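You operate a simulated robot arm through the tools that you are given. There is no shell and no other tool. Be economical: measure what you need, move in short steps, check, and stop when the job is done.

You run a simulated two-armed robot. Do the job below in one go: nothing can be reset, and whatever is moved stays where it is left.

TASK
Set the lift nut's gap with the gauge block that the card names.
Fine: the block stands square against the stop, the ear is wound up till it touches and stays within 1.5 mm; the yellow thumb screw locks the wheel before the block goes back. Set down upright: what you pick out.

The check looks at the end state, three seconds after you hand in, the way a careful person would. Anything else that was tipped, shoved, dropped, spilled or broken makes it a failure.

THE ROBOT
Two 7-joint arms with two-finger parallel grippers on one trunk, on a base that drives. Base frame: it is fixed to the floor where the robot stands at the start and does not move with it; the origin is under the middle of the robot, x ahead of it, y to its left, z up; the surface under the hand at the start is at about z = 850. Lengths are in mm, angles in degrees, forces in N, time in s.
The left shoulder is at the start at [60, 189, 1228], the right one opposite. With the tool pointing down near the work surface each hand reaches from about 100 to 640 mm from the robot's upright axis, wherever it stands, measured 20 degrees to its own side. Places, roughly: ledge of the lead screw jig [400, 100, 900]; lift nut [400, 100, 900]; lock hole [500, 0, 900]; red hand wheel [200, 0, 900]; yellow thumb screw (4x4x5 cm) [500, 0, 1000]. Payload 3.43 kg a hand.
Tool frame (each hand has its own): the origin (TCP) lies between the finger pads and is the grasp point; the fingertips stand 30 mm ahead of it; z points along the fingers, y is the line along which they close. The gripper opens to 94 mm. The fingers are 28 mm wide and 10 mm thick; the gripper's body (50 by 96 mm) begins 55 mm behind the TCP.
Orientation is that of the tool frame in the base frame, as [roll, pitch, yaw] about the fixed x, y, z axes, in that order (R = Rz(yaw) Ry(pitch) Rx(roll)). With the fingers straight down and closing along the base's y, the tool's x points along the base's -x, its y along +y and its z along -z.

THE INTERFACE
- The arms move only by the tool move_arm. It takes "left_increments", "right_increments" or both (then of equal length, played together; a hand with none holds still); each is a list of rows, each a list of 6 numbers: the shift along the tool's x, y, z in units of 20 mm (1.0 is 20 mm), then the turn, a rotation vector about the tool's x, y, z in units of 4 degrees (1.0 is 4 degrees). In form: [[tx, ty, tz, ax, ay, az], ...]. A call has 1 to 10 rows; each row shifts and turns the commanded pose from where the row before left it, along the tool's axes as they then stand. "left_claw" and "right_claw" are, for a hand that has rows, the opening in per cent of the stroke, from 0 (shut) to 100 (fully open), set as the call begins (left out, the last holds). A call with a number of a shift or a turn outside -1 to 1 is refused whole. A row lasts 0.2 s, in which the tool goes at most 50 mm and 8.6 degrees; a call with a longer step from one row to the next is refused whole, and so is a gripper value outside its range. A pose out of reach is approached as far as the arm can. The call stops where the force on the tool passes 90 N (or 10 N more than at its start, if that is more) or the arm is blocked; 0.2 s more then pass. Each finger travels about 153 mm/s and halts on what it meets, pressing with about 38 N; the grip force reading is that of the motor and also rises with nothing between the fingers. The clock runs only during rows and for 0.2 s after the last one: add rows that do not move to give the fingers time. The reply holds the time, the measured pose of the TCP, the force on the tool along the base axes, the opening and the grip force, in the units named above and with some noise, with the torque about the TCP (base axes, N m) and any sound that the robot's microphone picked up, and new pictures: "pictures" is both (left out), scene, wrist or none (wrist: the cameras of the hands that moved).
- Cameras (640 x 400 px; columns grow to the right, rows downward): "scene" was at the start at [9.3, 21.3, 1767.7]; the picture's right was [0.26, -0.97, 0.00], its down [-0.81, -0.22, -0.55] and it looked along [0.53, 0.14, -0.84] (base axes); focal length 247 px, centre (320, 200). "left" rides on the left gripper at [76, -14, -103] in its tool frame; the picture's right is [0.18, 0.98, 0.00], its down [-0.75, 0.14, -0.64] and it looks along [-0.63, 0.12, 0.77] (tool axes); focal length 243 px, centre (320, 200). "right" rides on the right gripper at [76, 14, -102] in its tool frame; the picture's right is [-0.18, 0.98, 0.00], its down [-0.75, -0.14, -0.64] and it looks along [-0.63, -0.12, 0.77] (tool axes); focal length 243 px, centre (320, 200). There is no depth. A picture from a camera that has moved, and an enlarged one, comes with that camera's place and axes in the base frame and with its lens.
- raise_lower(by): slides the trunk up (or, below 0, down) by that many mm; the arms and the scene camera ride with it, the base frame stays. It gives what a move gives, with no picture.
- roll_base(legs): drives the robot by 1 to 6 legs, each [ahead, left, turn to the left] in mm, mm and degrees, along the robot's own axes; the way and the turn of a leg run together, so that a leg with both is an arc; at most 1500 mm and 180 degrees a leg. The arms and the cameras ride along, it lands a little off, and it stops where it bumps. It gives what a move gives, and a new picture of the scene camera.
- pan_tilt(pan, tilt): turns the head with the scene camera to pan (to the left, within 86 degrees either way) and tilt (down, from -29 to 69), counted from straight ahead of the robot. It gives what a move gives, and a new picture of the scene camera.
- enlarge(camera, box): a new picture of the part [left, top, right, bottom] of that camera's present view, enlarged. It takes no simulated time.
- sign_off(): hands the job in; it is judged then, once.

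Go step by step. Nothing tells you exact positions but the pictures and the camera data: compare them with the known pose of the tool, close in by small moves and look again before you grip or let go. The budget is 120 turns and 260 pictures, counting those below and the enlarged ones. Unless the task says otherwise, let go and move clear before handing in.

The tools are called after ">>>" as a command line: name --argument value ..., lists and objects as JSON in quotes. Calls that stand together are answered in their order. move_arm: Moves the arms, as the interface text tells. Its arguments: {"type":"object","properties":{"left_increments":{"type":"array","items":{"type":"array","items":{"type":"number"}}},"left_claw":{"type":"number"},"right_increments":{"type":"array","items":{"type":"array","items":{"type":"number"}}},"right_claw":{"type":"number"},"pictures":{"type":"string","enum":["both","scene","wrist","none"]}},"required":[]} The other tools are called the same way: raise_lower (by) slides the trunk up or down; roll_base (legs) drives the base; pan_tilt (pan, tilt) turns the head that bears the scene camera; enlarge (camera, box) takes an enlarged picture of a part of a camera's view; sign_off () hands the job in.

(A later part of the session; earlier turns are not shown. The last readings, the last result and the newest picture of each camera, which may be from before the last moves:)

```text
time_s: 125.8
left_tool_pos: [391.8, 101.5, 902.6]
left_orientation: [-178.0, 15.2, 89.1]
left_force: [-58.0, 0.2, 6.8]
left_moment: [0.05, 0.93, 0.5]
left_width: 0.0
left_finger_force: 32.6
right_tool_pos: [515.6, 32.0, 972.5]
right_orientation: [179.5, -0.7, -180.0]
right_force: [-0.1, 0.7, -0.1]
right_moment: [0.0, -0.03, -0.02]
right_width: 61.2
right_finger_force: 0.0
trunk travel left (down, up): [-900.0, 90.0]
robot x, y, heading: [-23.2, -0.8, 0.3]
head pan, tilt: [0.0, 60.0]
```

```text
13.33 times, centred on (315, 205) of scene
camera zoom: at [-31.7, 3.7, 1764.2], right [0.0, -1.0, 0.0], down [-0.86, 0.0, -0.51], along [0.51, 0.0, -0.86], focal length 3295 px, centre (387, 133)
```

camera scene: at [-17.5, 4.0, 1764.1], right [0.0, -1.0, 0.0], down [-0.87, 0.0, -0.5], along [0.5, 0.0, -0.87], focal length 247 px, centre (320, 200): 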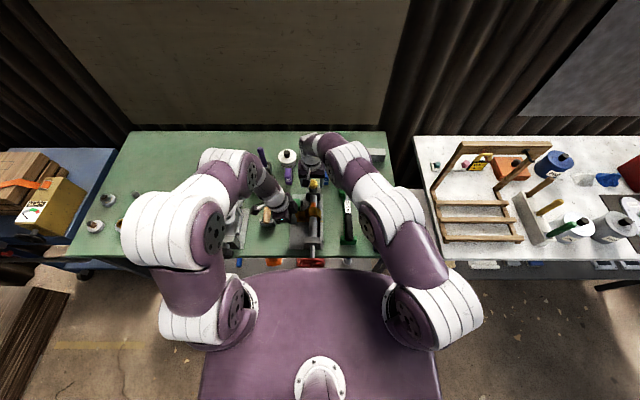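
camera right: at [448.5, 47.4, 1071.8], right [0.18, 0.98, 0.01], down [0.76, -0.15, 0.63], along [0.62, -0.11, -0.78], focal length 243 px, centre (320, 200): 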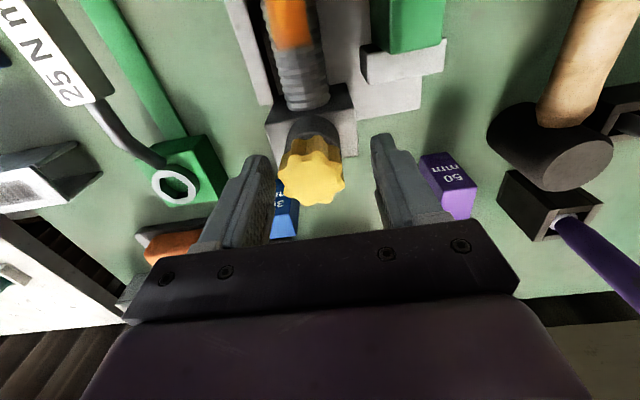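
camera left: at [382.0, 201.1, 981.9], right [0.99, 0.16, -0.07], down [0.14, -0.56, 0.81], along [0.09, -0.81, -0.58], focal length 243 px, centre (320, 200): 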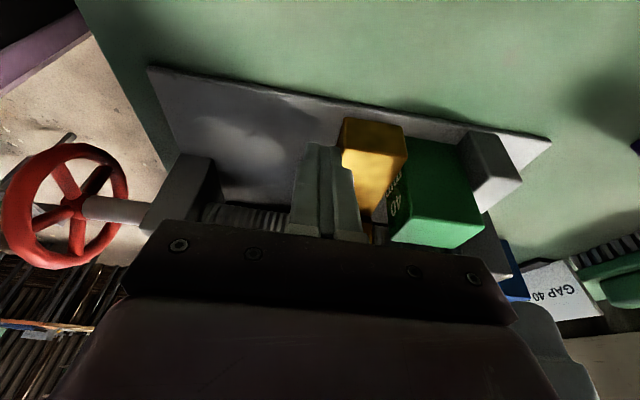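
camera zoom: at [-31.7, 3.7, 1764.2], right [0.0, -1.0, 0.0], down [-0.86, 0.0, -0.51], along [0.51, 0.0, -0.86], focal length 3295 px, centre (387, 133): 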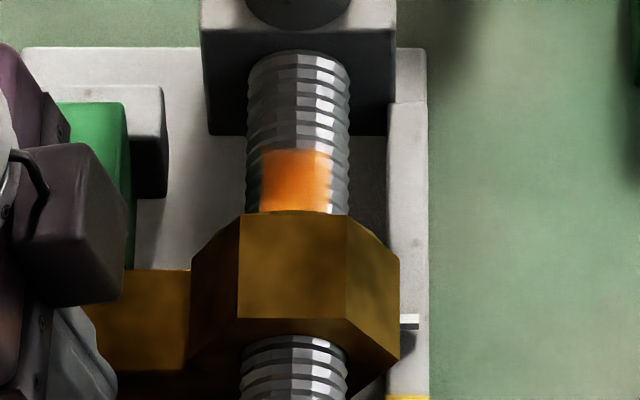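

The ear doesn't budge at 58 N, so it's either already touching or friction-held. I back off, rise, and look straight through the gap from the left with the wrist camera at x ≈ 437.

>>> move_arm --left_increments '[[0, -0.5, 0, 0, 0, 0], [0, -0.5, 0, 0, 0, 0], [0.2, 0, -1, 0, 0, 0], [0.2, 0, -1, 0, 0, 0], [0.2, 0, -1, 0, 0, 0], [0.5, 0.8, 0, 0, 0, 0], [0.5, 0.8, 0, 0, 0, 0], [0, 0.8, 0, 0, 0, 0], [0, 0.8, 0, 0, 0, 0], [0, 0, 0, 0, 0, 0]]' --pictures "wrist"

>>> enlarge --camera "left" --box '[260, 60, 420, 200]'

```text
time_s: 128.1
left_tool_pos: [454.7, 146.3, 949.9]
left_orientation: [-178.9, 15.0, 89.0]
left_force: [-0.1, 0.4, 0.3]
left_moment: [-0.02, -0.04, 0.06]
left_width: 0.2
left_finger_force: 33.5
right_tool_pos: [522.1, 33.3, 968.5]
right_orientation: [179.4, -1.0, -179.9]
right_force: [-0.1, -0.7, 0.2]
right_moment: [-0.02, 0.03, 0.0]
right_width: 61.4
right_finger_force: 0.1
trunk travel left (down, up): [-900.0, 90.0]
robot x, y, heading: [-27.0, -0.4, -0.1]
head pan, tilt: [0.0, 60.0]
camera left: at [444.8, 246.8, 1030.3], right [0.99, 0.16, -0.06], down [0.14, -0.56, 0.81], along [0.09, -0.81, -0.58], focal length 243 px, centre (320, 200)
```

left: 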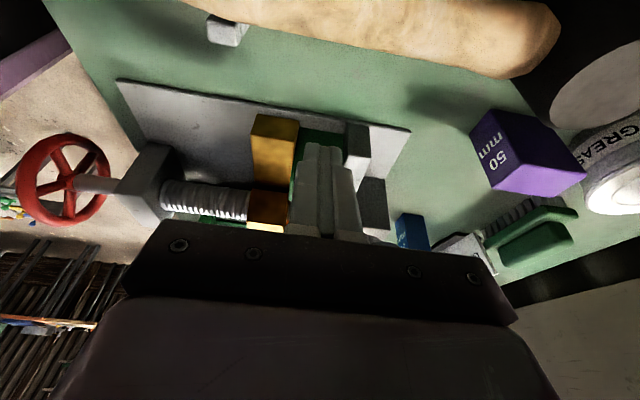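

```text
2.86 times, centred on (340, 130) of left
camera zoom: at [444.8, 246.8, 1030.3], right [0.99, 0.16, -0.06], down [0.14, -0.56, 0.81], along [0.09, -0.81, -0.58], focal length 693 px, centre (263, 400)
```

zoom: 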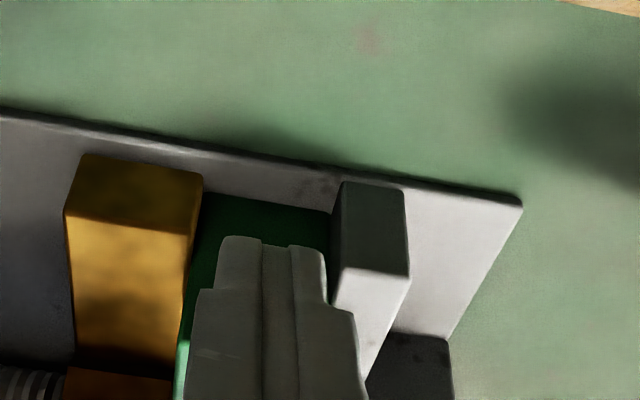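

>>> enlarge --camera "left" --box '[300, 112, 350, 147]'

>>> enlarge --camera "left" --box '[270, 112, 320, 147]'

```text
11.43 times, centred on (325, 130) of left
camera zoom: at [444.8, 246.8, 1030.3], right [0.99, 0.16, -0.06], down [0.14, -0.56, 0.81], along [0.09, -0.81, -0.58], focal length 2773 px, centre (263, 1006)
```

zoom: 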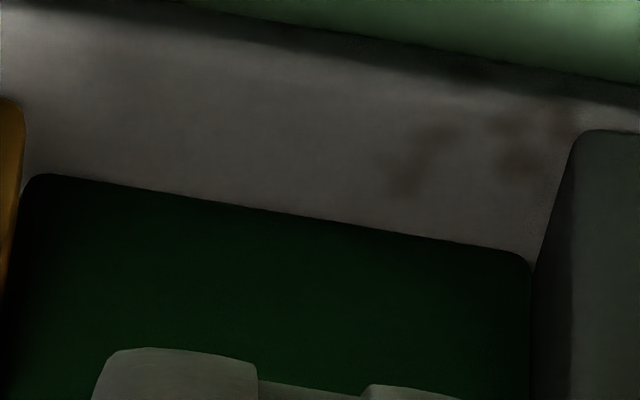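

```text
11.43 times, centred on (295, 130) of left
camera zoom: at [444.8, 246.8, 1030.3], right [0.99, 0.16, -0.06], down [0.14, -0.56, 0.81], along [0.09, -0.81, -0.58], focal length 2773 px, centre (606, 1006)
```

zoom: 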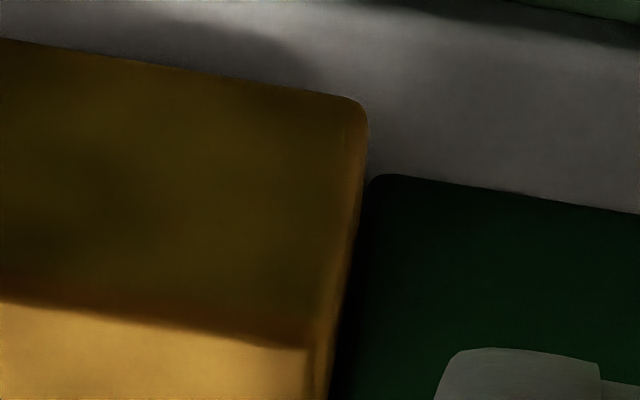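

The straight-on view shows ear and block meeting with no visible gap (≪1 mm), and the block flush with the stop. Now I grip the knob with the right hand and turn it clockwise.

>>> move_arm --left_increments '[[0.3, 0, -1, 0, 0, 0], [0.3, 0, -1, 0, 0, 0], [0.3, -0.5, -1, 0, 0, 0], [0, -0.5, 0, 0, 0, 0]]' --right_increments '[[0, 0, 0, 0, 0, 0], [0, 0, 0, 0, 0, 0], [0, 0, 0, 0, 0, 0], [0, 0, 0, 0, 0, 0]]' --right_claw 0 --pictures "wrist"

>>> move_arm --right_increments '[[0, 0, 0, 0, 0, 1], [0, 0, 0, 0, 0, 1], [0, 0, 0, 0, 0, 1], [0, 0, 0, 0, 0, 1], [0, 0, 0, 0, 0, 1], [0, 0, 0, 0, 0, 1], [0, 0, 0, 0, 0, 1], [0, 0, 0, 0, 0, 1], [0, 0, 0, 0, 0, 1], [0, 0, 0, 0, 0, 1]]' --pictures "wrist"

```text
time_s: 129.1
left_tool_pos: [436.8, 177.9, 1005.5]
left_orientation: [-179.0, 15.0, 89.1]
left_force: [-0.5, 0.4, 0.1]
left_moment: [0.02, -0.01, 0.0]
left_width: 0.0
left_finger_force: 33.4
right_tool_pos: [521.9, 30.2, 967.8]
right_orientation: [179.4, -1.0, 180.0]
right_force: [1.2, -21.7, 4.4]
right_moment: [-1.78, 0.14, -0.34]
right_width: 39.4
right_finger_force: 45.1
trunk travel left (down, up): [-900.0, 90.0]
robot x, y, heading: [-25.2, 1.4, -0.1]
head pan, tilt: [0.0, 60.0]
camera right: at [449.1, 43.6, 1071.5], right [0.19, 0.98, 0.01], down [0.77, -0.15, 0.63], along [0.62, -0.11, -0.78], focal length 243 px, centre (320, 200)
camera left: at [426.7, 277.4, 1085.2], right [0.99, 0.16, -0.06], down [0.14, -0.57, 0.81], along [0.09, -0.81, -0.58], focal length 243 px, centre (320, 200)
```

right: 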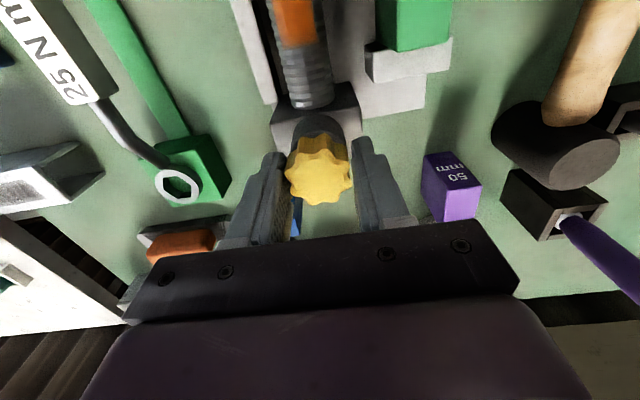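
left: 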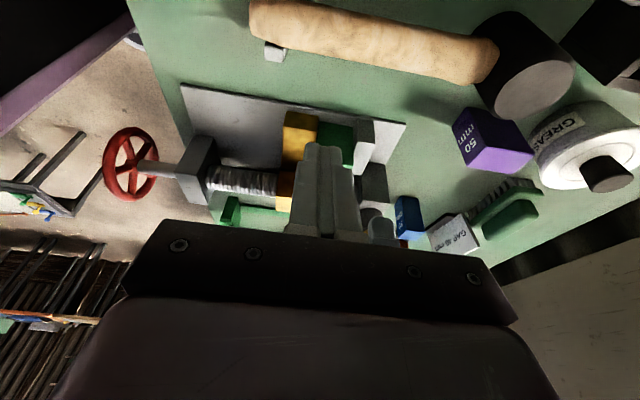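

```text
time_s: 131.2
left_tool_pos: [437.4, 175.4, 1005.5]
left_orientation: [-178.9, 14.8, 89.0]
left_force: [0.6, 0.0, -0.3]
left_moment: [-0.03, 0.01, 0.02]
left_width: 0.2
left_finger_force: 33.1
right_tool_pos: [520.8, 27.1, 967.1]
right_orientation: [-179.7, -1.3, 140.0]
right_force: [-9.1, -36.7, -3.5]
right_moment: [-0.6, 0.36, 1.91]
right_width: 36.9
right_finger_force: 45.2
trunk travel left (down, up): [-900.0, 90.0]
robot x, y, heading: [-29.1, -0.3, 0.1]
head pan, tilt: [0.0, 60.0]
camera right: at [474.7, 86.8, 1071.1], right [0.77, 0.63, -0.01], down [0.5, -0.6, 0.63], along [0.39, -0.49, -0.78], focal length 243 px, centre (320, 200)
```

right: 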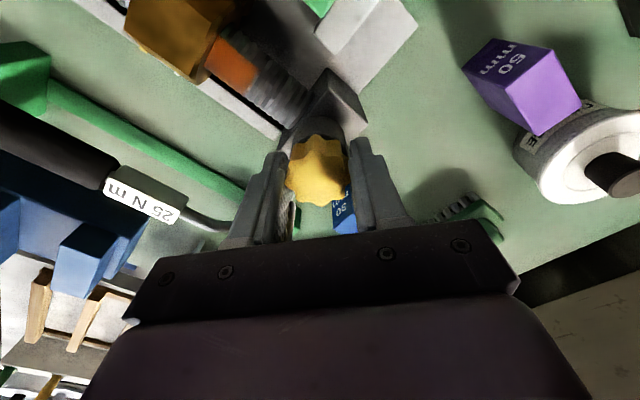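

The knob turns with about 1.9 N·m of resistance. I recentre slightly and turn further.

>>> move_arm --right_increments '[[-0.12, -0.15, 0, 0, 0, 0], [0, 0, 0, 0, 0, 1], [0, 0, 0, 0, 0, 1], [0, 0, 0, 0, 0, 1], [0, 0, 0, 0, 0, 1], [0, 0, 0, 0, 0, 1], [0, 0, 0, 0, 0, 1], [0, 0, 0, 0, 0, 1], [0, 0, 0, 0, 0, 1], [0, 0, 0, 0, 0, 1]]' --pictures "wrist"

>>> enlarge --camera "right" --box '[220, 60, 440, 240]'

>>> enlarge --camera "scene" --box '[285, 165, 345, 225]'

```text
time_s: 133.4
left_tool_pos: [434.3, 176.3, 1005.9]
left_orientation: [-179.1, 14.8, 88.9]
left_force: [0.3, -1.0, 0.1]
left_moment: [0.01, 0.02, 0.03]
left_width: 0.1
left_finger_force: 33.3
right_tool_pos: [517.0, 26.1, 968.4]
right_orientation: [-179.1, -0.9, 103.7]
right_force: [-21.2, -24.0, -9.0]
right_moment: [-0.12, 0.42, 0.1]
right_width: 37.6
right_finger_force: 45.1
trunk travel left (down, up): [-900.0, 90.0]
robot x, y, heading: [-24.0, 0.1, 0.2]
head pan, tilt: [0.0, 60.0]
camera right: at [517.5, 103.3, 1071.4], right [1.0, 0.06, -0.02], down [0.06, -0.77, 0.63], along [0.02, -0.63, -0.77], focal length 243 px, centre (320, 200)
```

right: 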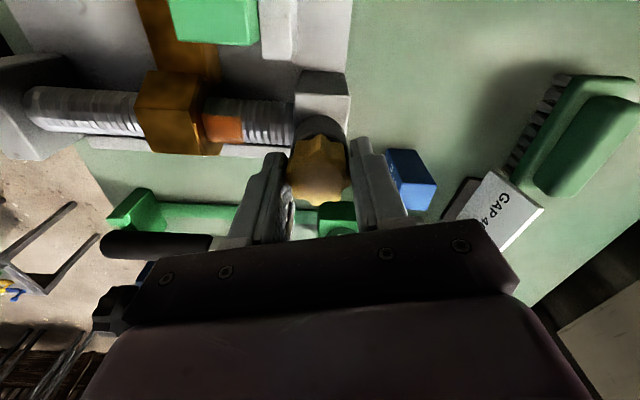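

```text
2.22 times, centred on (330, 150) of right
camera zoom: at [517.5, 103.3, 1071.4], right [1.0, 0.06, -0.02], down [0.06, -0.77, 0.63], along [0.02, -0.63, -0.77], focal length 539 px, centre (298, 311)
```

zoom: 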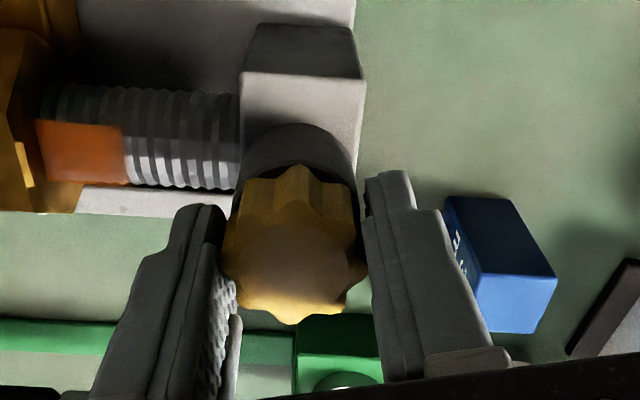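

```text
6.67 times, centred on (315, 195) of scene
camera zoom: at [-21.1, -1.5, 1764.1], right [0.0, -1.0, 0.0], down [-0.86, 0.0, -0.5], along [0.5, 0.0, -0.86], focal length 1647 px, centre (353, 233)
```

zoom: 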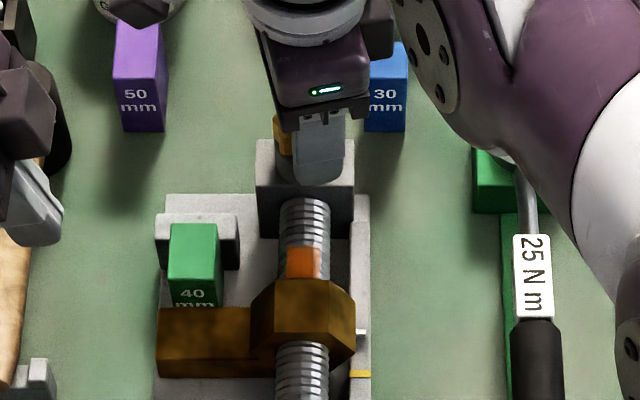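

Moment dropped, so either the knob is tight and the pads slipped, or it skipped a lobe. I re-grip here, centred, and turn in small steps reading the torque.

>>> move_arm --right_increments '[[0, 0, 0, 0, 0, 0], [-0.16, -0.19, 0.2, 0, 0, 0], [0, 0, 0, 0, 0, 0]]' --right_claw 60 --pictures "wrist"

>>> enlarge --camera "right" --box '[260, 100, 400, 220]'

>>> move_arm --right_increments '[[0, 0, 0, 0, 0, 0], [0, 0, 0, 0, 0, 0], [0, 0, 0, 0, 0, 1], [0, 0, 0, 0, 0, 1], [0, 0, 0, 0, 0, 0]]' --right_claw 0 --pictures "none"

>>> move_arm --right_increments '[[0, 0, 0, 0, 0, 1], [0, 0, 0, 0, 0, 1], [0, 0, 0, 0, 0, 1], [0, 0, 0, 0, 0, 0]]' --pictures "wrist"

>>> enlarge --camera "right" --box '[260, 100, 400, 220]'

```text
time_s: 134.2
left_tool_pos: [436.7, 180.4, 1004.1]
left_orientation: [-179.0, 15.1, 88.9]
left_force: [1.1, 0.4, 0.0]
left_moment: [-0.03, 0.01, -0.03]
left_width: 0.1
left_finger_force: 33.3
right_tool_pos: [519.1, 24.2, 963.9]
right_orientation: [-179.1, -0.6, 104.0]
right_force: [0.8, 0.6, 0.4]
right_moment: [-0.01, -0.02, 0.0]
right_width: 56.4
right_finger_force: 0.1
trunk travel left (down, up): [-900.0, 90.0]
robot x, y, heading: [-23.1, 1.4, 0.3]
head pan, tilt: [0.0, 60.0]
camera right: at [517.7, 103.3, 1066.7], right [1.0, 0.06, -0.02], down [0.06, -0.77, 0.63], along [0.02, -0.63, -0.77], focal length 243 px, centre (320, 200)
```

right: 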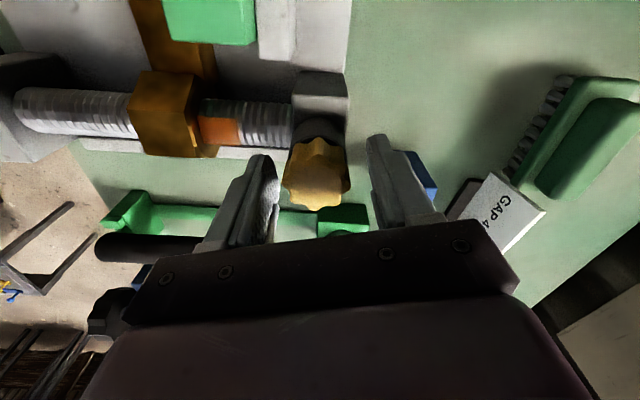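

```text
3.33 times, centred on (330, 160) of right
camera zoom: at [517.7, 103.3, 1066.7], right [1.0, 0.06, -0.02], down [0.06, -0.77, 0.63], along [0.02, -0.63, -0.77], focal length 809 px, centre (287, 333)
```

zoom: 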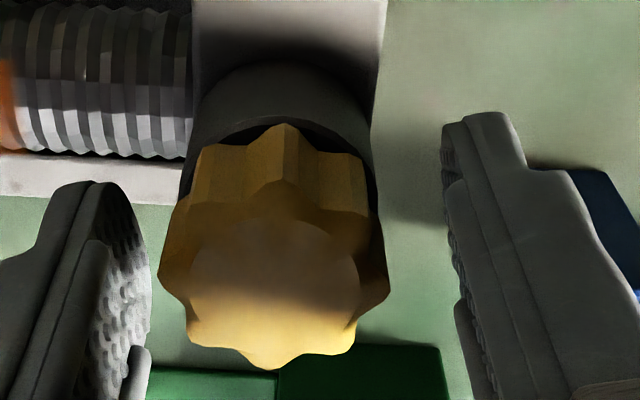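

```text
time_s: 135.4
left_tool_pos: [437.7, 182.0, 1004.5]
left_orientation: [-179.0, 15.3, 88.9]
left_force: [-0.1, 0.8, 0.5]
left_moment: [0.02, -0.01, 0.02]
left_width: 0.0
left_finger_force: 33.5
right_tool_pos: [518.6, 27.6, 963.5]
right_orientation: [-179.0, -0.5, 95.9]
right_force: [-7.6, 13.7, -6.8]
right_moment: [1.09, -0.28, -0.15]
right_width: 35.8
right_finger_force: 44.8
trunk travel left (down, up): [-900.0, 90.0]
robot x, y, heading: [-26.5, 1.7, 0.0]
head pan, tilt: [0.0, 60.0]
```

```text
time_s: 136.4
left_tool_pos: [436.2, 181.6, 1004.1]
left_orientation: [-179.0, 15.2, 88.9]
left_force: [0.6, 0.7, 0.3]
left_moment: [0.0, 0.02, 0.0]
left_width: 0.0
left_finger_force: 32.7
right_tool_pos: [517.8, 25.2, 964.2]
right_orientation: [-178.7, -0.3, 84.0]
right_force: [-13.1, 15.5, -12.6]
right_moment: [0.25, -0.44, 1.42]
right_width: 36.0
right_finger_force: 44.1
trunk travel left (down, up): [-900.0, 90.0]
robot x, y, heading: [-23.4, 0.8, 0.2]
head pan, tilt: [0.0, 60.0]
camera right: at [542.9, 101.5, 1065.8], right [0.96, -0.29, -0.02], down [-0.21, -0.74, 0.64], along [-0.2, -0.61, -0.77], focal length 243 px, centre (320, 200)
```

right: 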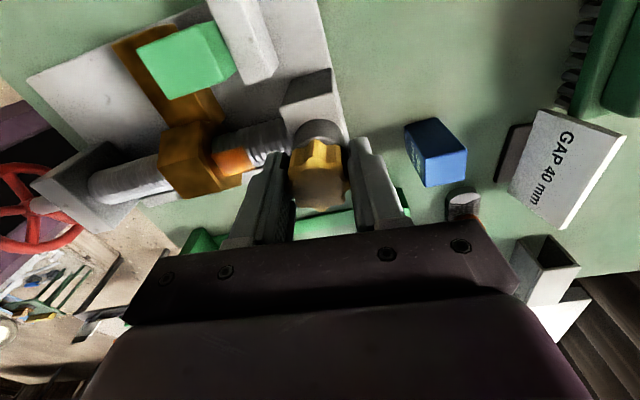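

```text
3.33 times, centred on (330, 160) of right
camera zoom: at [542.9, 101.5, 1065.8], right [0.96, -0.29, -0.02], down [-0.21, -0.74, 0.64], along [-0.2, -0.61, -0.77], focal length 809 px, centre (287, 333)
```

zoom: 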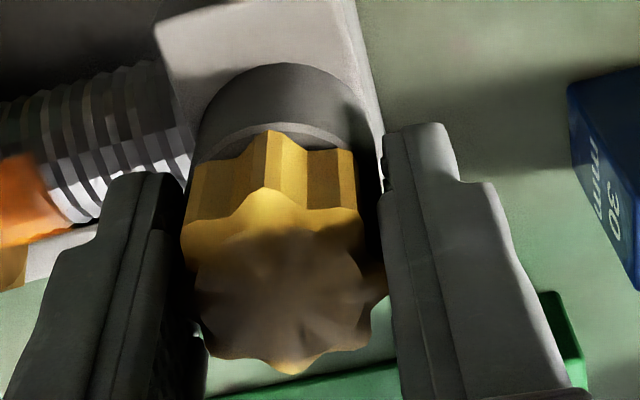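

The knob follows the hand (lobes keep their place between the pads). I keep turning.

>>> move_arm --right_increments '[[0, 0, 0, 0, 0, 1], [0, 0, 0, 0, 0, 1], [0, 0, 0, 0, 0, 1], [0, 0, 0, 0, 0, 1], [0, 0, 0, 0, 0, 1], [0, 0, 0, 0, 0, 0]]' --pictures "none"

>>> enlarge --camera "right" --box '[260, 100, 400, 220]'

>>> move_arm --right_increments '[[0, 0, 0, 0, 0, 1], [0, 0, 0, 0, 0, 1], [0, 0, 0, 0, 0, 1], [0, 0, 0, 0, 0, 1], [0, 0, 0, 0, 0, 1], [0, 0, 0, 0, 0, 0]]' --pictures "none"

>>> enlarge --camera "right" --box '[260, 100, 400, 220]'

```text
time_s: 137.8
left_tool_pos: [433.5, 178.3, 1005.6]
left_orientation: [-179.3, 15.0, 89.0]
left_force: [-0.2, 0.0, -0.5]
left_moment: [0.01, -0.02, 0.01]
left_width: 0.0
left_finger_force: 33.3
right_tool_pos: [513.3, 21.2, 964.3]
right_orientation: [-178.6, 0.2, 63.9]
right_force: [-30.9, -7.1, -15.2]
right_moment: [-0.59, -0.01, 0.04]
right_width: 38.9
right_finger_force: 44.7
trunk travel left (down, up): [-900.0, 90.0]
robot x, y, heading: [-24.4, 2.0, 0.1]
head pan, tilt: [0.0, 60.0]
```

```text
3.33 times, centred on (330, 160) of right
camera zoom: at [564.6, 85.2, 1065.4], right [0.8, -0.6, -0.02], down [-0.45, -0.62, 0.65], along [-0.4, -0.51, -0.76], focal length 809 px, centre (287, 333)
```

zoom: 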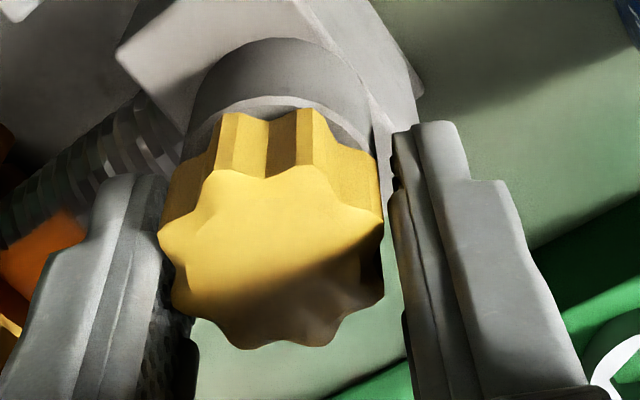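

```text
time_s: 139.2
left_tool_pos: [433.2, 180.9, 1005.8]
left_orientation: [-179.2, 15.2, 89.0]
left_force: [-0.2, 0.0, -0.3]
left_moment: [0.0, 0.02, 0.0]
left_width: 0.0
left_finger_force: 32.8
right_tool_pos: [514.3, 26.5, 964.9]
right_orientation: [-179.0, 0.6, 43.9]
right_force: [-34.4, 7.3, -13.8]
right_moment: [0.04, 0.24, 0.59]
right_width: 37.8
right_finger_force: 44.9
trunk travel left (down, up): [-900.0, 90.0]
robot x, y, heading: [-28.4, 0.0, 0.2]
head pan, tilt: [0.0, 60.0]
```

```text
3.33 times, centred on (330, 160) of right
camera zoom: at [582.3, 68.9, 1065.9], right [0.55, -0.84, -0.02], down [-0.63, -0.42, 0.65], along [-0.55, -0.35, -0.76], focal length 809 px, centre (287, 333)
```

zoom: 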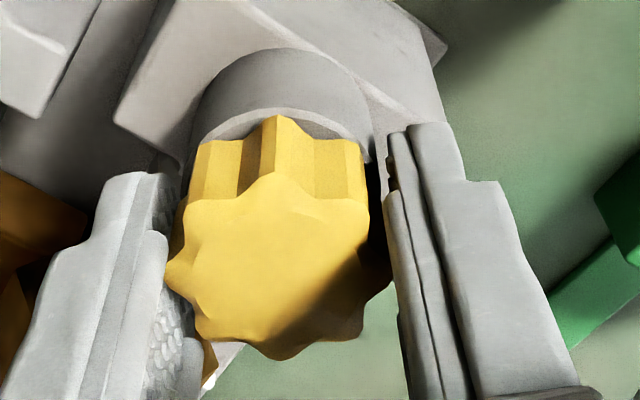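

Absolute lobe angles show the knob turned clockwise and is now stuck: my pads slip on it, so it's tight. I release, raise and retract the right hand, then check.

>>> move_arm --right_increments '[[0, 0, 0, 0, 0, 0], [0, 0, 0, 0, 0, 0], [0, 0, -1, 0, 0, 0], [0, 0, -1, 0, 0, 0], [0, 0, -1, 0, 0, 0], [0, 0, -1, 0, 0, 0], [0, 0, -1, 0, 0, 0], [0, 0, -1, 0, 0, 0], [0, 0, -1, 0, 0, 0], [0, 0, -1, 0, 0, 0]]' --right_claw 75 --pictures "wrist"

>>> enlarge --camera "scene" --box '[285, 165, 345, 225]'

>>> enlarge --camera "left" --box '[260, 80, 420, 180]'

```text
time_s: 141.4
left_tool_pos: [437.0, 181.0, 1003.8]
left_orientation: [-179.1, 15.2, 89.0]
left_force: [1.6, -0.3, 0.2]
left_moment: [0.0, -0.01, 0.02]
left_width: 0.0
left_finger_force: 33.0
right_tool_pos: [520.7, 24.9, 1124.2]
right_orientation: [-178.9, 0.5, 44.1]
right_force: [0.3, 0.2, 0.3]
right_moment: [0.01, -0.04, -0.04]
right_width: 70.5
right_finger_force: 0.0
trunk travel left (down, up): [-900.0, 90.0]
robot x, y, heading: [-29.0, -2.2, 0.1]
head pan, tilt: [0.0, 60.0]
camera right: at [588.5, 67.8, 1224.4], right [0.55, -0.83, -0.02], down [-0.63, -0.43, 0.65], along [-0.55, -0.35, -0.76], focal length 243 px, centre (320, 200)
```

right: 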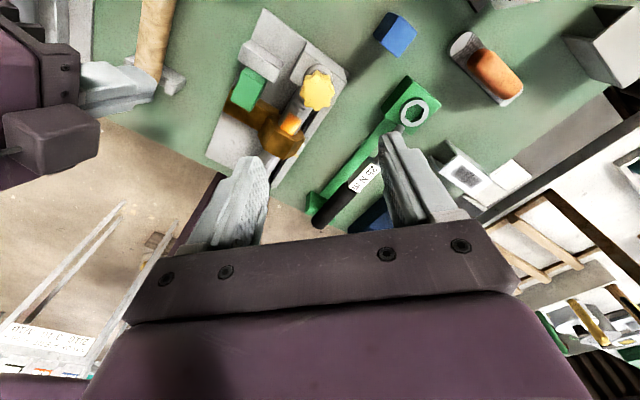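

```text
6.67 times, centred on (315, 195) of scene
camera zoom: at [-17.2, 4.1, 1764.0], right [0.0, -1.0, 0.0], down [-0.87, 0.0, -0.5], along [0.5, 0.0, -0.87], focal length 1647 px, centre (353, 233)
```

zoom: 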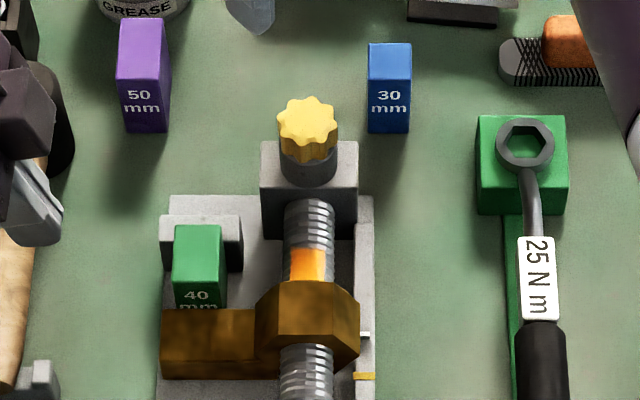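

```text
4.00 times, centred on (340, 130) of left
camera zoom: at [426.9, 280.5, 1083.9], right [0.99, 0.16, -0.06], down [0.14, -0.56, 0.81], along [0.09, -0.81, -0.58], focal length 970 px, centre (240, 480)
```

zoom: 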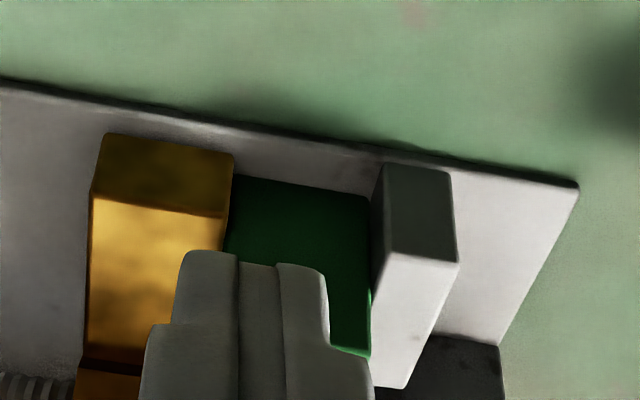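

Ear, block and stop sit tight. To be sure of the lock I take one more, better aligned grip on the knob and turn again.

>>> move_arm --right_increments '[[0.04, -0.24, 0.8, 0, 0, -1], [0, 0, 1, 0, 0, -1], [0, 0, 1, 0, 0, -0.75], [0, 0, 1, 0, 0, 0], [0, 0, 1, 0, 0, 0], [0, 0, 1, 0, 0, 0], [0, 0, 1, 0, 0, 0], [0, 0, 1.0, 0, 0, 0], [0, 0, 0.3, 0, 0, 0], [0, 0, 0, 0, 0, 0]]' --right_claw 65 --pictures "none"

>>> enlarge --camera "right" --box '[240, 100, 420, 240]'

>>> move_arm --right_increments '[[0, 0, 0, 0, 0, 0], [0, 0, 0, 0, 0, 0], [0, 0, 0, 0, 0, 1], [0, 0, 0, 0, 0, 1], [0, 0, 0, 0, 0, 0]]' --right_claw 0 --pictures "none"

>>> move_arm --right_increments '[[0, 0, 0, 0, 0, 1], [0, 0, 0, 0, 0, 1], [0, 0, 0, 0, 0, 1], [0, 0, 0, 0, 0, 0]]' --pictures "none"

>>> enlarge --camera "right" --box '[240, 100, 420, 240]'

```text
time_s: 143.7
left_tool_pos: [437.2, 179.7, 1004.6]
left_orientation: [-179.0, 15.1, 89.0]
left_force: [-0.1, 0.0, -0.8]
left_moment: [-0.01, -0.03, 0.04]
left_width: 0.0
left_finger_force: 32.9
right_tool_pos: [516.9, 29.3, 963.1]
right_orientation: [-178.9, 0.1, 55.0]
right_force: [-0.5, -0.7, -0.6]
right_moment: [-0.02, 0.01, -0.01]
right_width: 61.2
right_finger_force: 0.1
trunk travel left (down, up): [-900.0, 90.0]
robot x, y, heading: [-26.0, 1.2, 0.2]
head pan, tilt: [0.0, 60.0]
```

```text
2.86 times, centred on (330, 170) of right
camera zoom: at [575.5, 84.1, 1064.2], right [0.7, -0.71, -0.02], down [-0.54, -0.54, 0.65], along [-0.47, -0.44, -0.76], focal length 693 px, centre (291, 286)
```

zoom: 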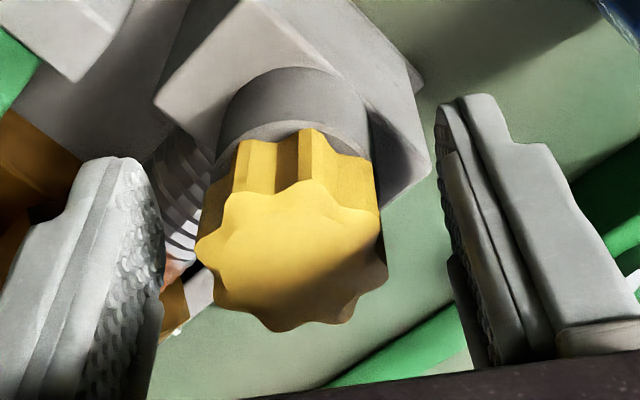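

```text
time_s: 144.8
left_tool_pos: [437.2, 180.4, 1003.4]
left_orientation: [-179.0, 15.1, 89.1]
left_force: [0.1, -0.2, 0.1]
left_moment: [-0.04, 0.01, -0.01]
left_width: 0.0
left_finger_force: 33.3
right_tool_pos: [518.7, 28.6, 962.4]
right_orientation: [-178.9, 0.3, 47.1]
right_force: [4.3, 0.8, -1.2]
right_moment: [-0.02, -1.1, 0.76]
right_width: 38.0
right_finger_force: 44.7
trunk travel left (down, up): [-900.0, 90.0]
robot x, y, heading: [-24.3, 1.3, -0.1]
head pan, tilt: [0.0, 60.0]
```

```text
time_s: 145.8
left_tool_pos: [437.9, 180.0, 1004.8]
left_orientation: [-178.9, 15.1, 89.0]
left_force: [0.7, 0.1, 0.6]
left_moment: [0.03, 0.0, -0.02]
left_width: 0.1
left_finger_force: 33.2
right_tool_pos: [516.7, 28.1, 963.1]
right_orientation: [-179.0, 0.5, 34.8]
right_force: [7.4, -0.5, 3.8]
right_moment: [-0.68, -0.54, -0.71]
right_width: 35.5
right_finger_force: 45.1
trunk travel left (down, up): [-900.0, 90.0]
robot x, y, heading: [-25.5, 0.1, -0.3]
head pan, tilt: [0.0, 60.0]
```

```text
2.86 times, centred on (330, 170) of right
camera zoom: at [591.1, 61.0, 1063.4], right [0.41, -0.91, -0.02], down [-0.69, -0.32, 0.65], along [-0.6, -0.26, -0.76], focal length 693 px, centre (291, 286)
```

zoom: 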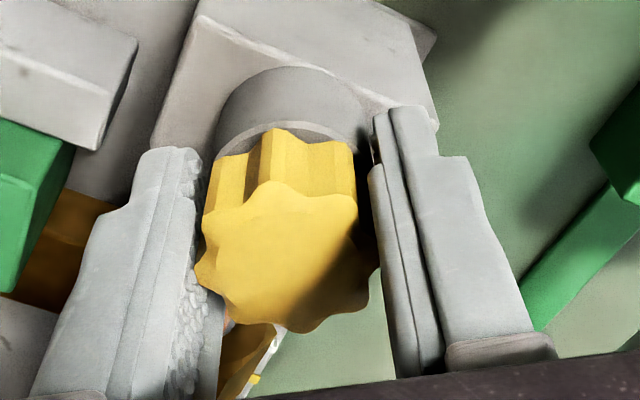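

>>> move_arm --right_increments '[[0, 0, 0, 0, 0, 1], [0, 0, 0, 0, 0, 1], [0, 0, 0, 0, 0, 0]]' --pictures "none"

>>> move_arm --right_increments '[[0, 0, 0, 0, 0, 1], [0, 0, 0, 0, 0, 0]]' --pictures "none"

>>> enlarge --camera "right" --box '[240, 100, 420, 240]'

```text
time_s: 146.7
left_tool_pos: [441.0, 186.0, 1001.3]
left_orientation: [-178.7, 15.4, 89.1]
left_force: [-0.1, 0.4, 0.7]
left_moment: [-0.01, 0.03, 0.03]
left_width: 0.0
left_finger_force: 32.7
right_tool_pos: [515.5, 26.3, 962.2]
right_orientation: [-178.6, -0.4, 29.3]
right_force: [37.8, 36.7, 13.7]
right_moment: [0.02, -1.06, 0.97]
right_width: 34.2
right_finger_force: 45.1
right hand out of reach, approached as far as the arm can: row 2
trunk travel left (down, up): [-900.0, 90.0]
robot x, y, heading: [-24.4, 3.5, 0.1]
head pan, tilt: [0.0, 60.0]
```

```text
time_s: 147.2
left_tool_pos: [441.1, 187.0, 1001.5]
left_orientation: [-178.7, 15.4, 89.2]
left_force: [-0.2, 0.0, 1.3]
left_moment: [-0.01, -0.01, 0.01]
left_width: 0.1
left_finger_force: 32.8
right_tool_pos: [513.6, 27.5, 962.3]
right_orientation: [-178.8, -0.4, 29.2]
right_force: [34.5, 43.7, 13.8]
right_moment: [-0.12, -0.71, 0.35]
right_width: 34.6
right_finger_force: 38.5
right hand out of reach, approached as far as the arm can: row 1
trunk travel left (down, up): [-900.0, 90.0]
robot x, y, heading: [-29.8, 0.6, 0.2]
head pan, tilt: [0.0, 60.0]
```

```text
2.86 times, centred on (330, 170) of right
camera zoom: at [589.7, 50.9, 1063.9], right [0.32, -0.95, -0.02], down [-0.72, -0.26, 0.64], along [-0.61, -0.19, -0.77], focal length 693 px, centre (291, 286)
```

zoom: 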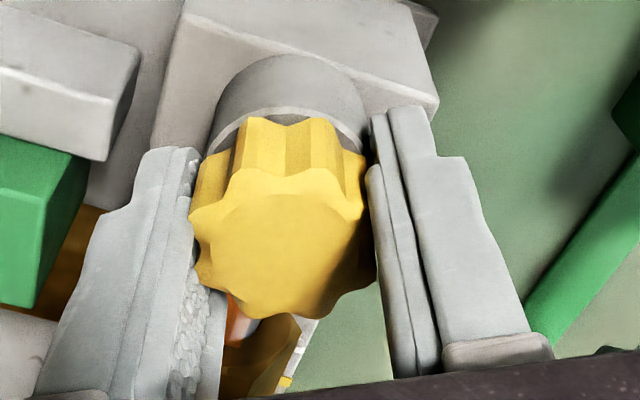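

The wrist is at its limit and the pads just slip, so the knob is as tight as I can get it from here. I release the right hand, lift it away, and back up to test that the wheel is really locked.

>>> move_arm --right_increments '[[0, 0, 0, 0, 0, 0], [0, 0, 0, 0, 0, -1], [0, 0, -1, 0, 0, -1], [0, 0, -1, 0, 0, -1], [0, 0, -1, 0, 0, -1], [0, 0, -1, 0, 0, -1], [0, 0, -1, 0, 0, -1], [0, 0, -1, 0, 0, -1], [0, 0, -1, 0, 0, -1], [0, 0, -1, 0, 0, -1]]' --left_increments '[[0, 0, 0, 0, 0, 0], [0, 0, 0, 0, 0, 0], [0, 0, -0.5, 0, 0, 0], [0, 0, -0.5, 0, 0, 0], [0, 0, -0.5, 0, 0, 0], [0, 0, -0.5, 0, 0, 0], [0, 0, -0.5, 0, 0, 0], [0, 0, 0, 0, 0, 0], [0, 0, 0, 0, 0, 0], [0, 0, 0, 0, 0, 0]]' --right_claw 75 --pictures "none"

>>> move_arm --right_increments '[[0, 0, -0.5, 0, 0, -1], [0, 0, -0.5, 0, 0, -1], [0, 0, -0.5, 0, 0, -1], [0, 0, -0.5, 0, 0, -1], [0, 0, 0, 0, 0, -1], [0, 0, 0, 0, 0, -1], [0, 0, 0, 0, 0, -1], [0, 0, 0, 0, 0, -1], [0, 0, 0, 0, 0, -1], [0, 0, 0, 0, 0, -1]]' --pictures "scene"

>>> enlarge --camera "scene" --box '[300, 165, 330, 190]'

```text
time_s: 149.4
left_tool_pos: [436.6, 192.4, 1053.5]
left_orientation: [-179.0, 15.0, 88.9]
left_force: [1.0, 0.4, -0.5]
left_moment: [-0.04, 0.0, -0.05]
left_width: 0.0
left_finger_force: 33.1
right_tool_pos: [506.5, 15.4, 1120.6]
right_orientation: [-178.5, -0.3, 65.2]
right_force: [0.0, -0.1, -0.4]
right_moment: [-0.03, -0.01, 0.01]
right_width: 70.4
right_finger_force: 0.1
trunk travel left (down, up): [-900.0, 90.0]
robot x, y, heading: [-23.2, -1.9, 0.3]
head pan, tilt: [0.0, 60.0]
```

```text
time_s: 151.7
left_tool_pos: [437.5, 192.4, 1051.7]
left_orientation: [-179.1, 15.1, 89.0]
left_force: [0.5, -0.6, 0.0]
left_moment: [-0.02, -0.05, 0.01]
left_width: 0.1
left_finger_force: 32.8
right_tool_pos: [506.6, 13.0, 1157.7]
right_orientation: [-179.1, -1.3, 105.1]
right_force: [-0.3, -0.3, 0.0]
right_moment: [0.0, 0.02, 0.0]
right_width: 70.3
right_finger_force: 0.0
right hand out of reach, approached as far as the arm can: row 4
trunk travel left (down, up): [-900.0, 90.0]
robot x, y, heading: [-24.6, 5.4, 0.2]
head pan, tilt: [0.0, 60.0]
camera scene: at [-17.4, 3.9, 1764.1], right [0.0, -1.0, 0.0], down [-0.87, 0.0, -0.5], along [0.5, 0.0, -0.87], focal length 247 px, centre (320, 200)
```

scene: 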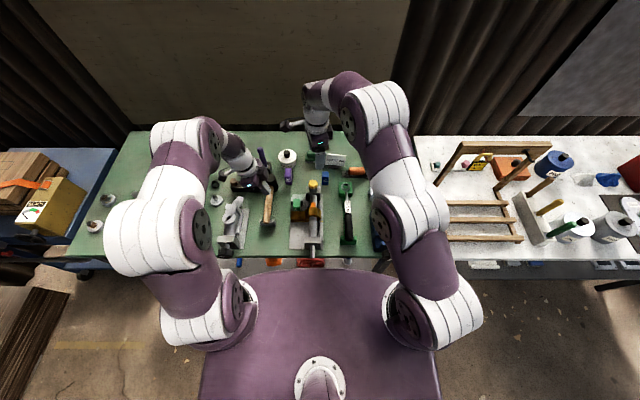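

```text
16.00 times, centred on (315, 178) of scene
camera zoom: at [-17.4, 3.9, 1764.1], right [0.0, -1.0, 0.0], down [-0.87, 0.0, -0.5], along [0.5, 0.0, -0.87], focal length 3954 px, centre (400, 560)
```

zoom: 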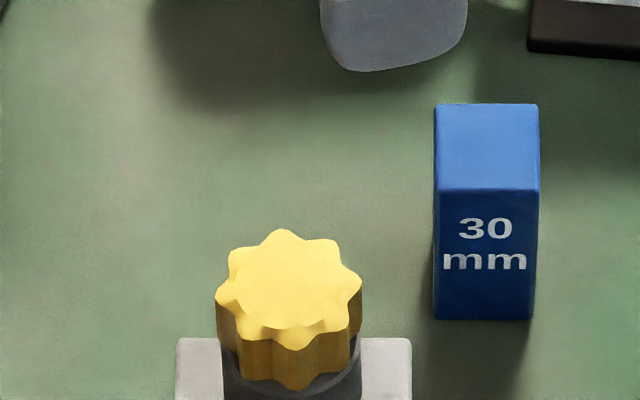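

The knob's lobes give ambiguous angles, so I'll test the lock directly at the wheel. Backing up.

>>> roll_base --legs '[[-155, 0, 0]]'

>>> enlarge --camera "scene" --box '[300, 145, 330, 170]'

>>> enlarge --camera "scene" --box '[305, 165, 325, 185]'

```text
time_s: 153.0
left_tool_pos: [283.6, 191.8, 1051.9]
left_orientation: [-178.9, 15.0, 89.0]
left_force: [0.8, -0.1, 0.0]
left_moment: [0.01, 0.01, 0.0]
left_width: 0.0
left_finger_force: 32.7
right_tool_pos: [353.1, 13.4, 1155.8]
right_orientation: [-179.0, -1.3, 105.1]
right_force: [0.2, -0.5, 0.2]
right_moment: [-0.02, 0.01, 0.05]
right_width: 70.6
right_finger_force: 0.0
trunk travel left (down, up): [-900.0, 90.0]
robot x, y, heading: [-179.7, 0.7, 0.1]
head pan, tilt: [0.0, 60.0]
camera scene: at [-168.6, 3.6, 1764.0], right [0.0, -1.0, 0.0], down [-0.87, 0.0, -0.5], along [0.5, 0.0, -0.87], focal length 247 px, centre (320, 200)
```

scene: 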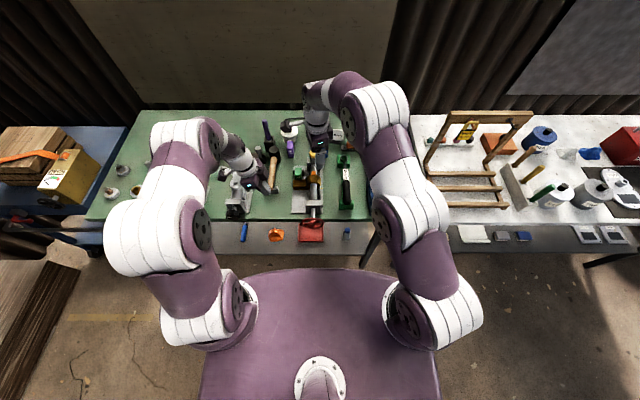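

```text
16.00 times, centred on (315, 158) of scene
camera zoom: at [-168.6, 3.6, 1764.0], right [0.0, -1.0, 0.0], down [-0.87, 0.0, -0.5], along [0.5, 0.0, -0.87], focal length 3954 px, centre (400, 880)
```

zoom: 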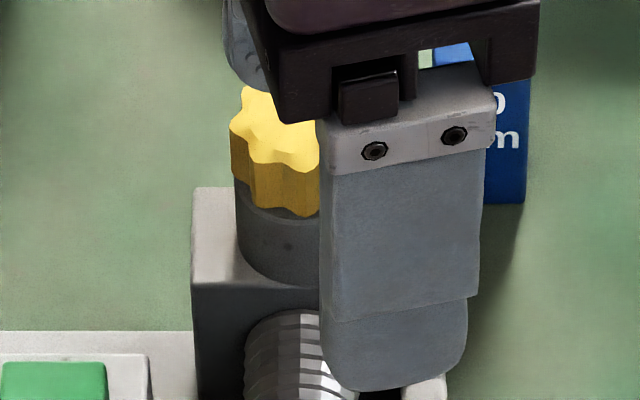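

```text
16.00 times, centred on (315, 175) of scene
camera zoom: at [-168.6, 3.6, 1764.0], right [0.0, -1.0, 0.0], down [-0.87, 0.0, -0.5], along [0.5, 0.0, -0.87], focal length 3954 px, centre (400, 600)
```

zoom: 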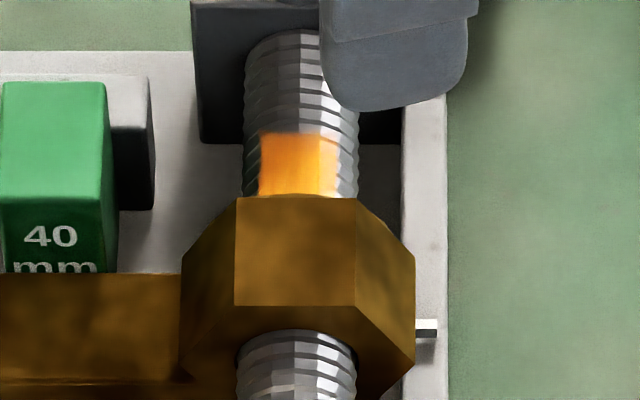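

The ear is still exactly at its contact position. I bring the left hand to the wheel (right hand out of the way) for a gentle lock test.

>>> move_arm --left_increments '[[-0.83, -0.41, 0.4, 0, 0, 0], [-0.83, -0.41, 0.4, 0, 0, 0], [-0.83, -0.41, 0.4, 0, 0, 0], [-0.83, -0.41, 0.4, 0, 0, 0], [-0.83, -0.41, 0.4, 0, 0, 0], [-0.83, -0.41, 0.4, 0, 0, 0], [-0.83, -0.41, 0.4, 0, 0, 0], [0, 0, 0, 0, 0, 0], [0, 0, 0, 0, 0, 0], [0, 0, 0, 0, 0, 0]]' --right_increments '[[-1, 0, 0, 0, 0, 0], [-1, 0, 0, 0, 0, 0], [-1, 0, 0, 0, 0, 0], [-1, 0, 0, 0, 0, 0], [-1, 0, 0, 0, 0, 0], [-1, 0, 0, 0, 0, 0], [-1, 0, 0, 0, 0, 0], [-1, 0, 0, 0, 0, 0], [-1, 0, 0, 0, 0, 0], [-1, 0, 0, 0, 0, 0]]' --left_claw 40 --pictures "wrist"

>>> enlarge --camera "scene" --box '[298, 142, 330, 170]'

```text
time_s: 155.2
left_tool_pos: [223.6, 65.8, 1028.3]
left_orientation: [-178.9, 15.1, 89.0]
left_force: [-0.2, 1.1, -0.2]
left_moment: [0.04, 0.01, 0.01]
left_width: 37.6
left_finger_force: 0.1
right_tool_pos: [394.5, -182.3, 1148.0]
right_orientation: [-179.1, -1.3, 105.1]
right_force: [-0.7, -0.6, 0.4]
right_moment: [0.03, 0.03, 0.0]
right_width: 70.5
right_finger_force: 0.1
right hand out of reach, approached as far as the arm can: row 8, 9, 10
trunk travel left (down, up): [-900.0, 90.0]
robot x, y, heading: [-181.5, -3.2, 0.2]
head pan, tilt: [0.0, 60.0]
camera right: at [392.8, -104.9, 1251.6], right [1.0, 0.08, -0.02], down [0.07, -0.78, 0.63], along [0.03, -0.63, -0.78], focal length 243 px, centre (320, 200)
camera left: at [212.9, 166.8, 1108.7], right [0.99, 0.16, -0.06], down [0.14, -0.56, 0.81], along [0.09, -0.81, -0.58], focal length 243 px, centre (320, 200)
```

right: 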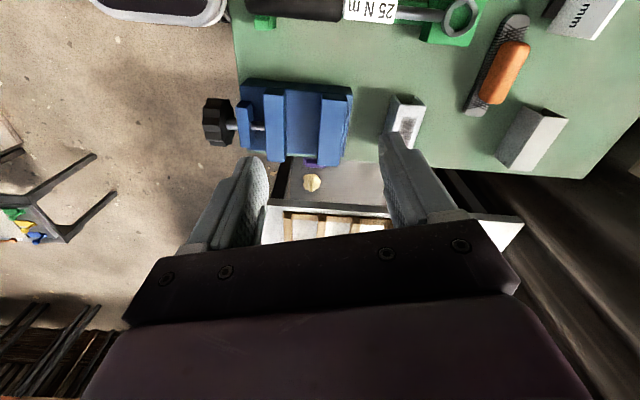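
left: 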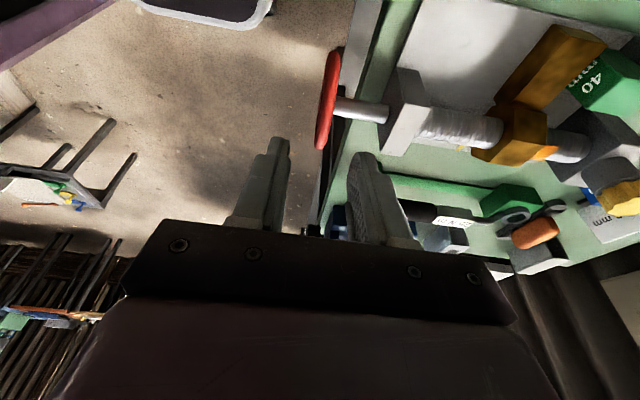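

```text
14.29 times, centred on (314, 156) of scene
camera zoom: at [-171.7, 2.0, 1764.1], right [0.0, -1.0, 0.0], down [-0.87, 0.0, -0.5], along [0.5, 0.0, -0.87], focal length 3530 px, centre (406, 829)
```

zoom: 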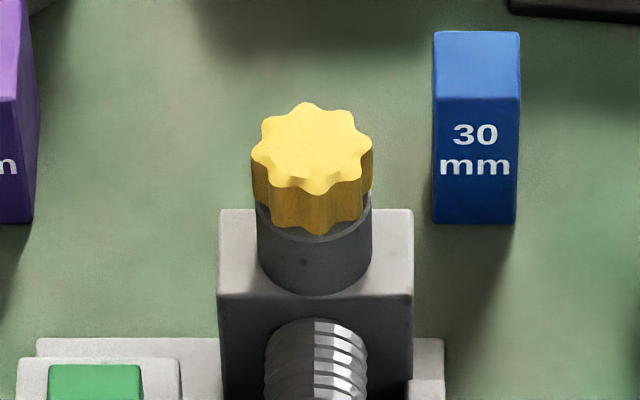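

>>> move_arm --left_increments '[[0, 0.15, 0.8, 0, 0, 0], [0, 0, 0.8, 0, 0, 0], [0, 0, 0.8, 0, 0, 0], [0, 0, 0.8, 0, 0, 0], [0, 0, 0.7, 0, 0, 0], [0, 0, 0, 0, 0, 0]]' --pictures "wrist"

>>> move_arm --left_increments '[[0, 0, 0, 0, 0, 0], [0, 0, 0, 0, 0, 0], [0.096, 0, -0.003, 0, -0.5, 0], [0.096, 0, -0.003, 0, -0.5, 0], [0, 0, 0, 0, 0, 0]]' --left_claw 0 --pictures "none"

>>> enlarge --camera "scene" --box '[305, 165, 325, 185]'

```text
time_s: 156.6
left_tool_pos: [224.5, 44.7, 953.8]
left_orientation: [-179.0, 15.1, 89.0]
left_force: [0.6, -0.1, -0.2]
left_moment: [0.01, 0.0, -0.03]
left_width: 37.7
left_finger_force: 0.1
right_tool_pos: [393.5, -180.7, 1148.5]
right_orientation: [-179.1, -1.3, 105.2]
right_force: [0.4, -0.3, -0.1]
right_moment: [0.0, 0.04, 0.0]
right_width: 70.2
right_finger_force: 0.1
trunk travel left (down, up): [-900.0, 90.0]
robot x, y, heading: [-177.0, -2.0, -0.2]
head pan, tilt: [0.0, 60.0]
camera left: at [213.0, 146.0, 1033.8], right [0.99, 0.16, -0.06], down [0.14, -0.56, 0.81], along [0.09, -0.81, -0.58], focal length 243 px, centre (320, 200)
```

left: 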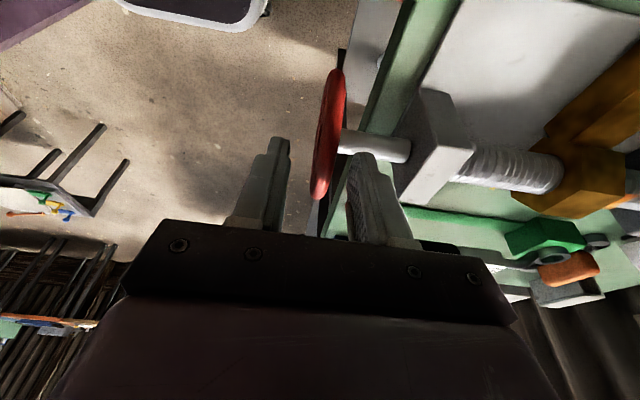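

```text
time_s: 157.8
left_tool_pos: [226.5, 48.7, 954.2]
left_orientation: [-179.2, 19.1, 89.1]
left_force: [15.4, 3.0, 16.3]
left_moment: [-0.19, -0.27, 1.45]
left_width: 11.0
left_finger_force: 44.8
right_tool_pos: [397.4, -180.4, 1147.6]
right_orientation: [-179.1, -1.3, 105.1]
right_force: [-0.5, -0.5, 0.1]
right_moment: [-0.01, -0.03, 0.01]
right_width: 70.7
right_finger_force: 0.1
trunk travel left (down, up): [-900.0, 90.0]
robot x, y, heading: [-181.7, -1.6, 0.1]
head pan, tilt: [0.0, 60.0]
```

```text
16.00 times, centred on (315, 175) of scene
camera zoom: at [-170.3, 4.1, 1764.2], right [0.0, -1.0, 0.0], down [-0.87, 0.0, -0.5], along [0.5, 0.0, -0.87], focal length 3954 px, centre (400, 600)
```

zoom: 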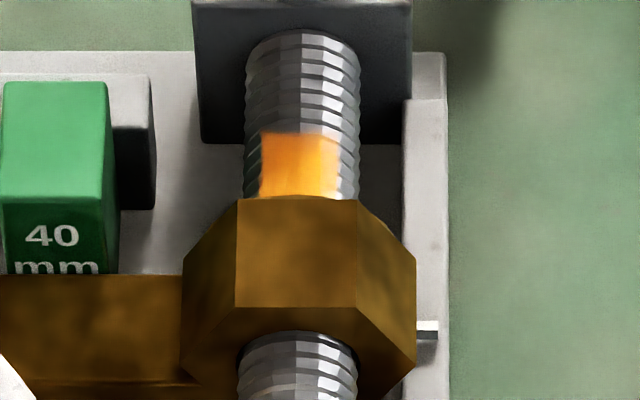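

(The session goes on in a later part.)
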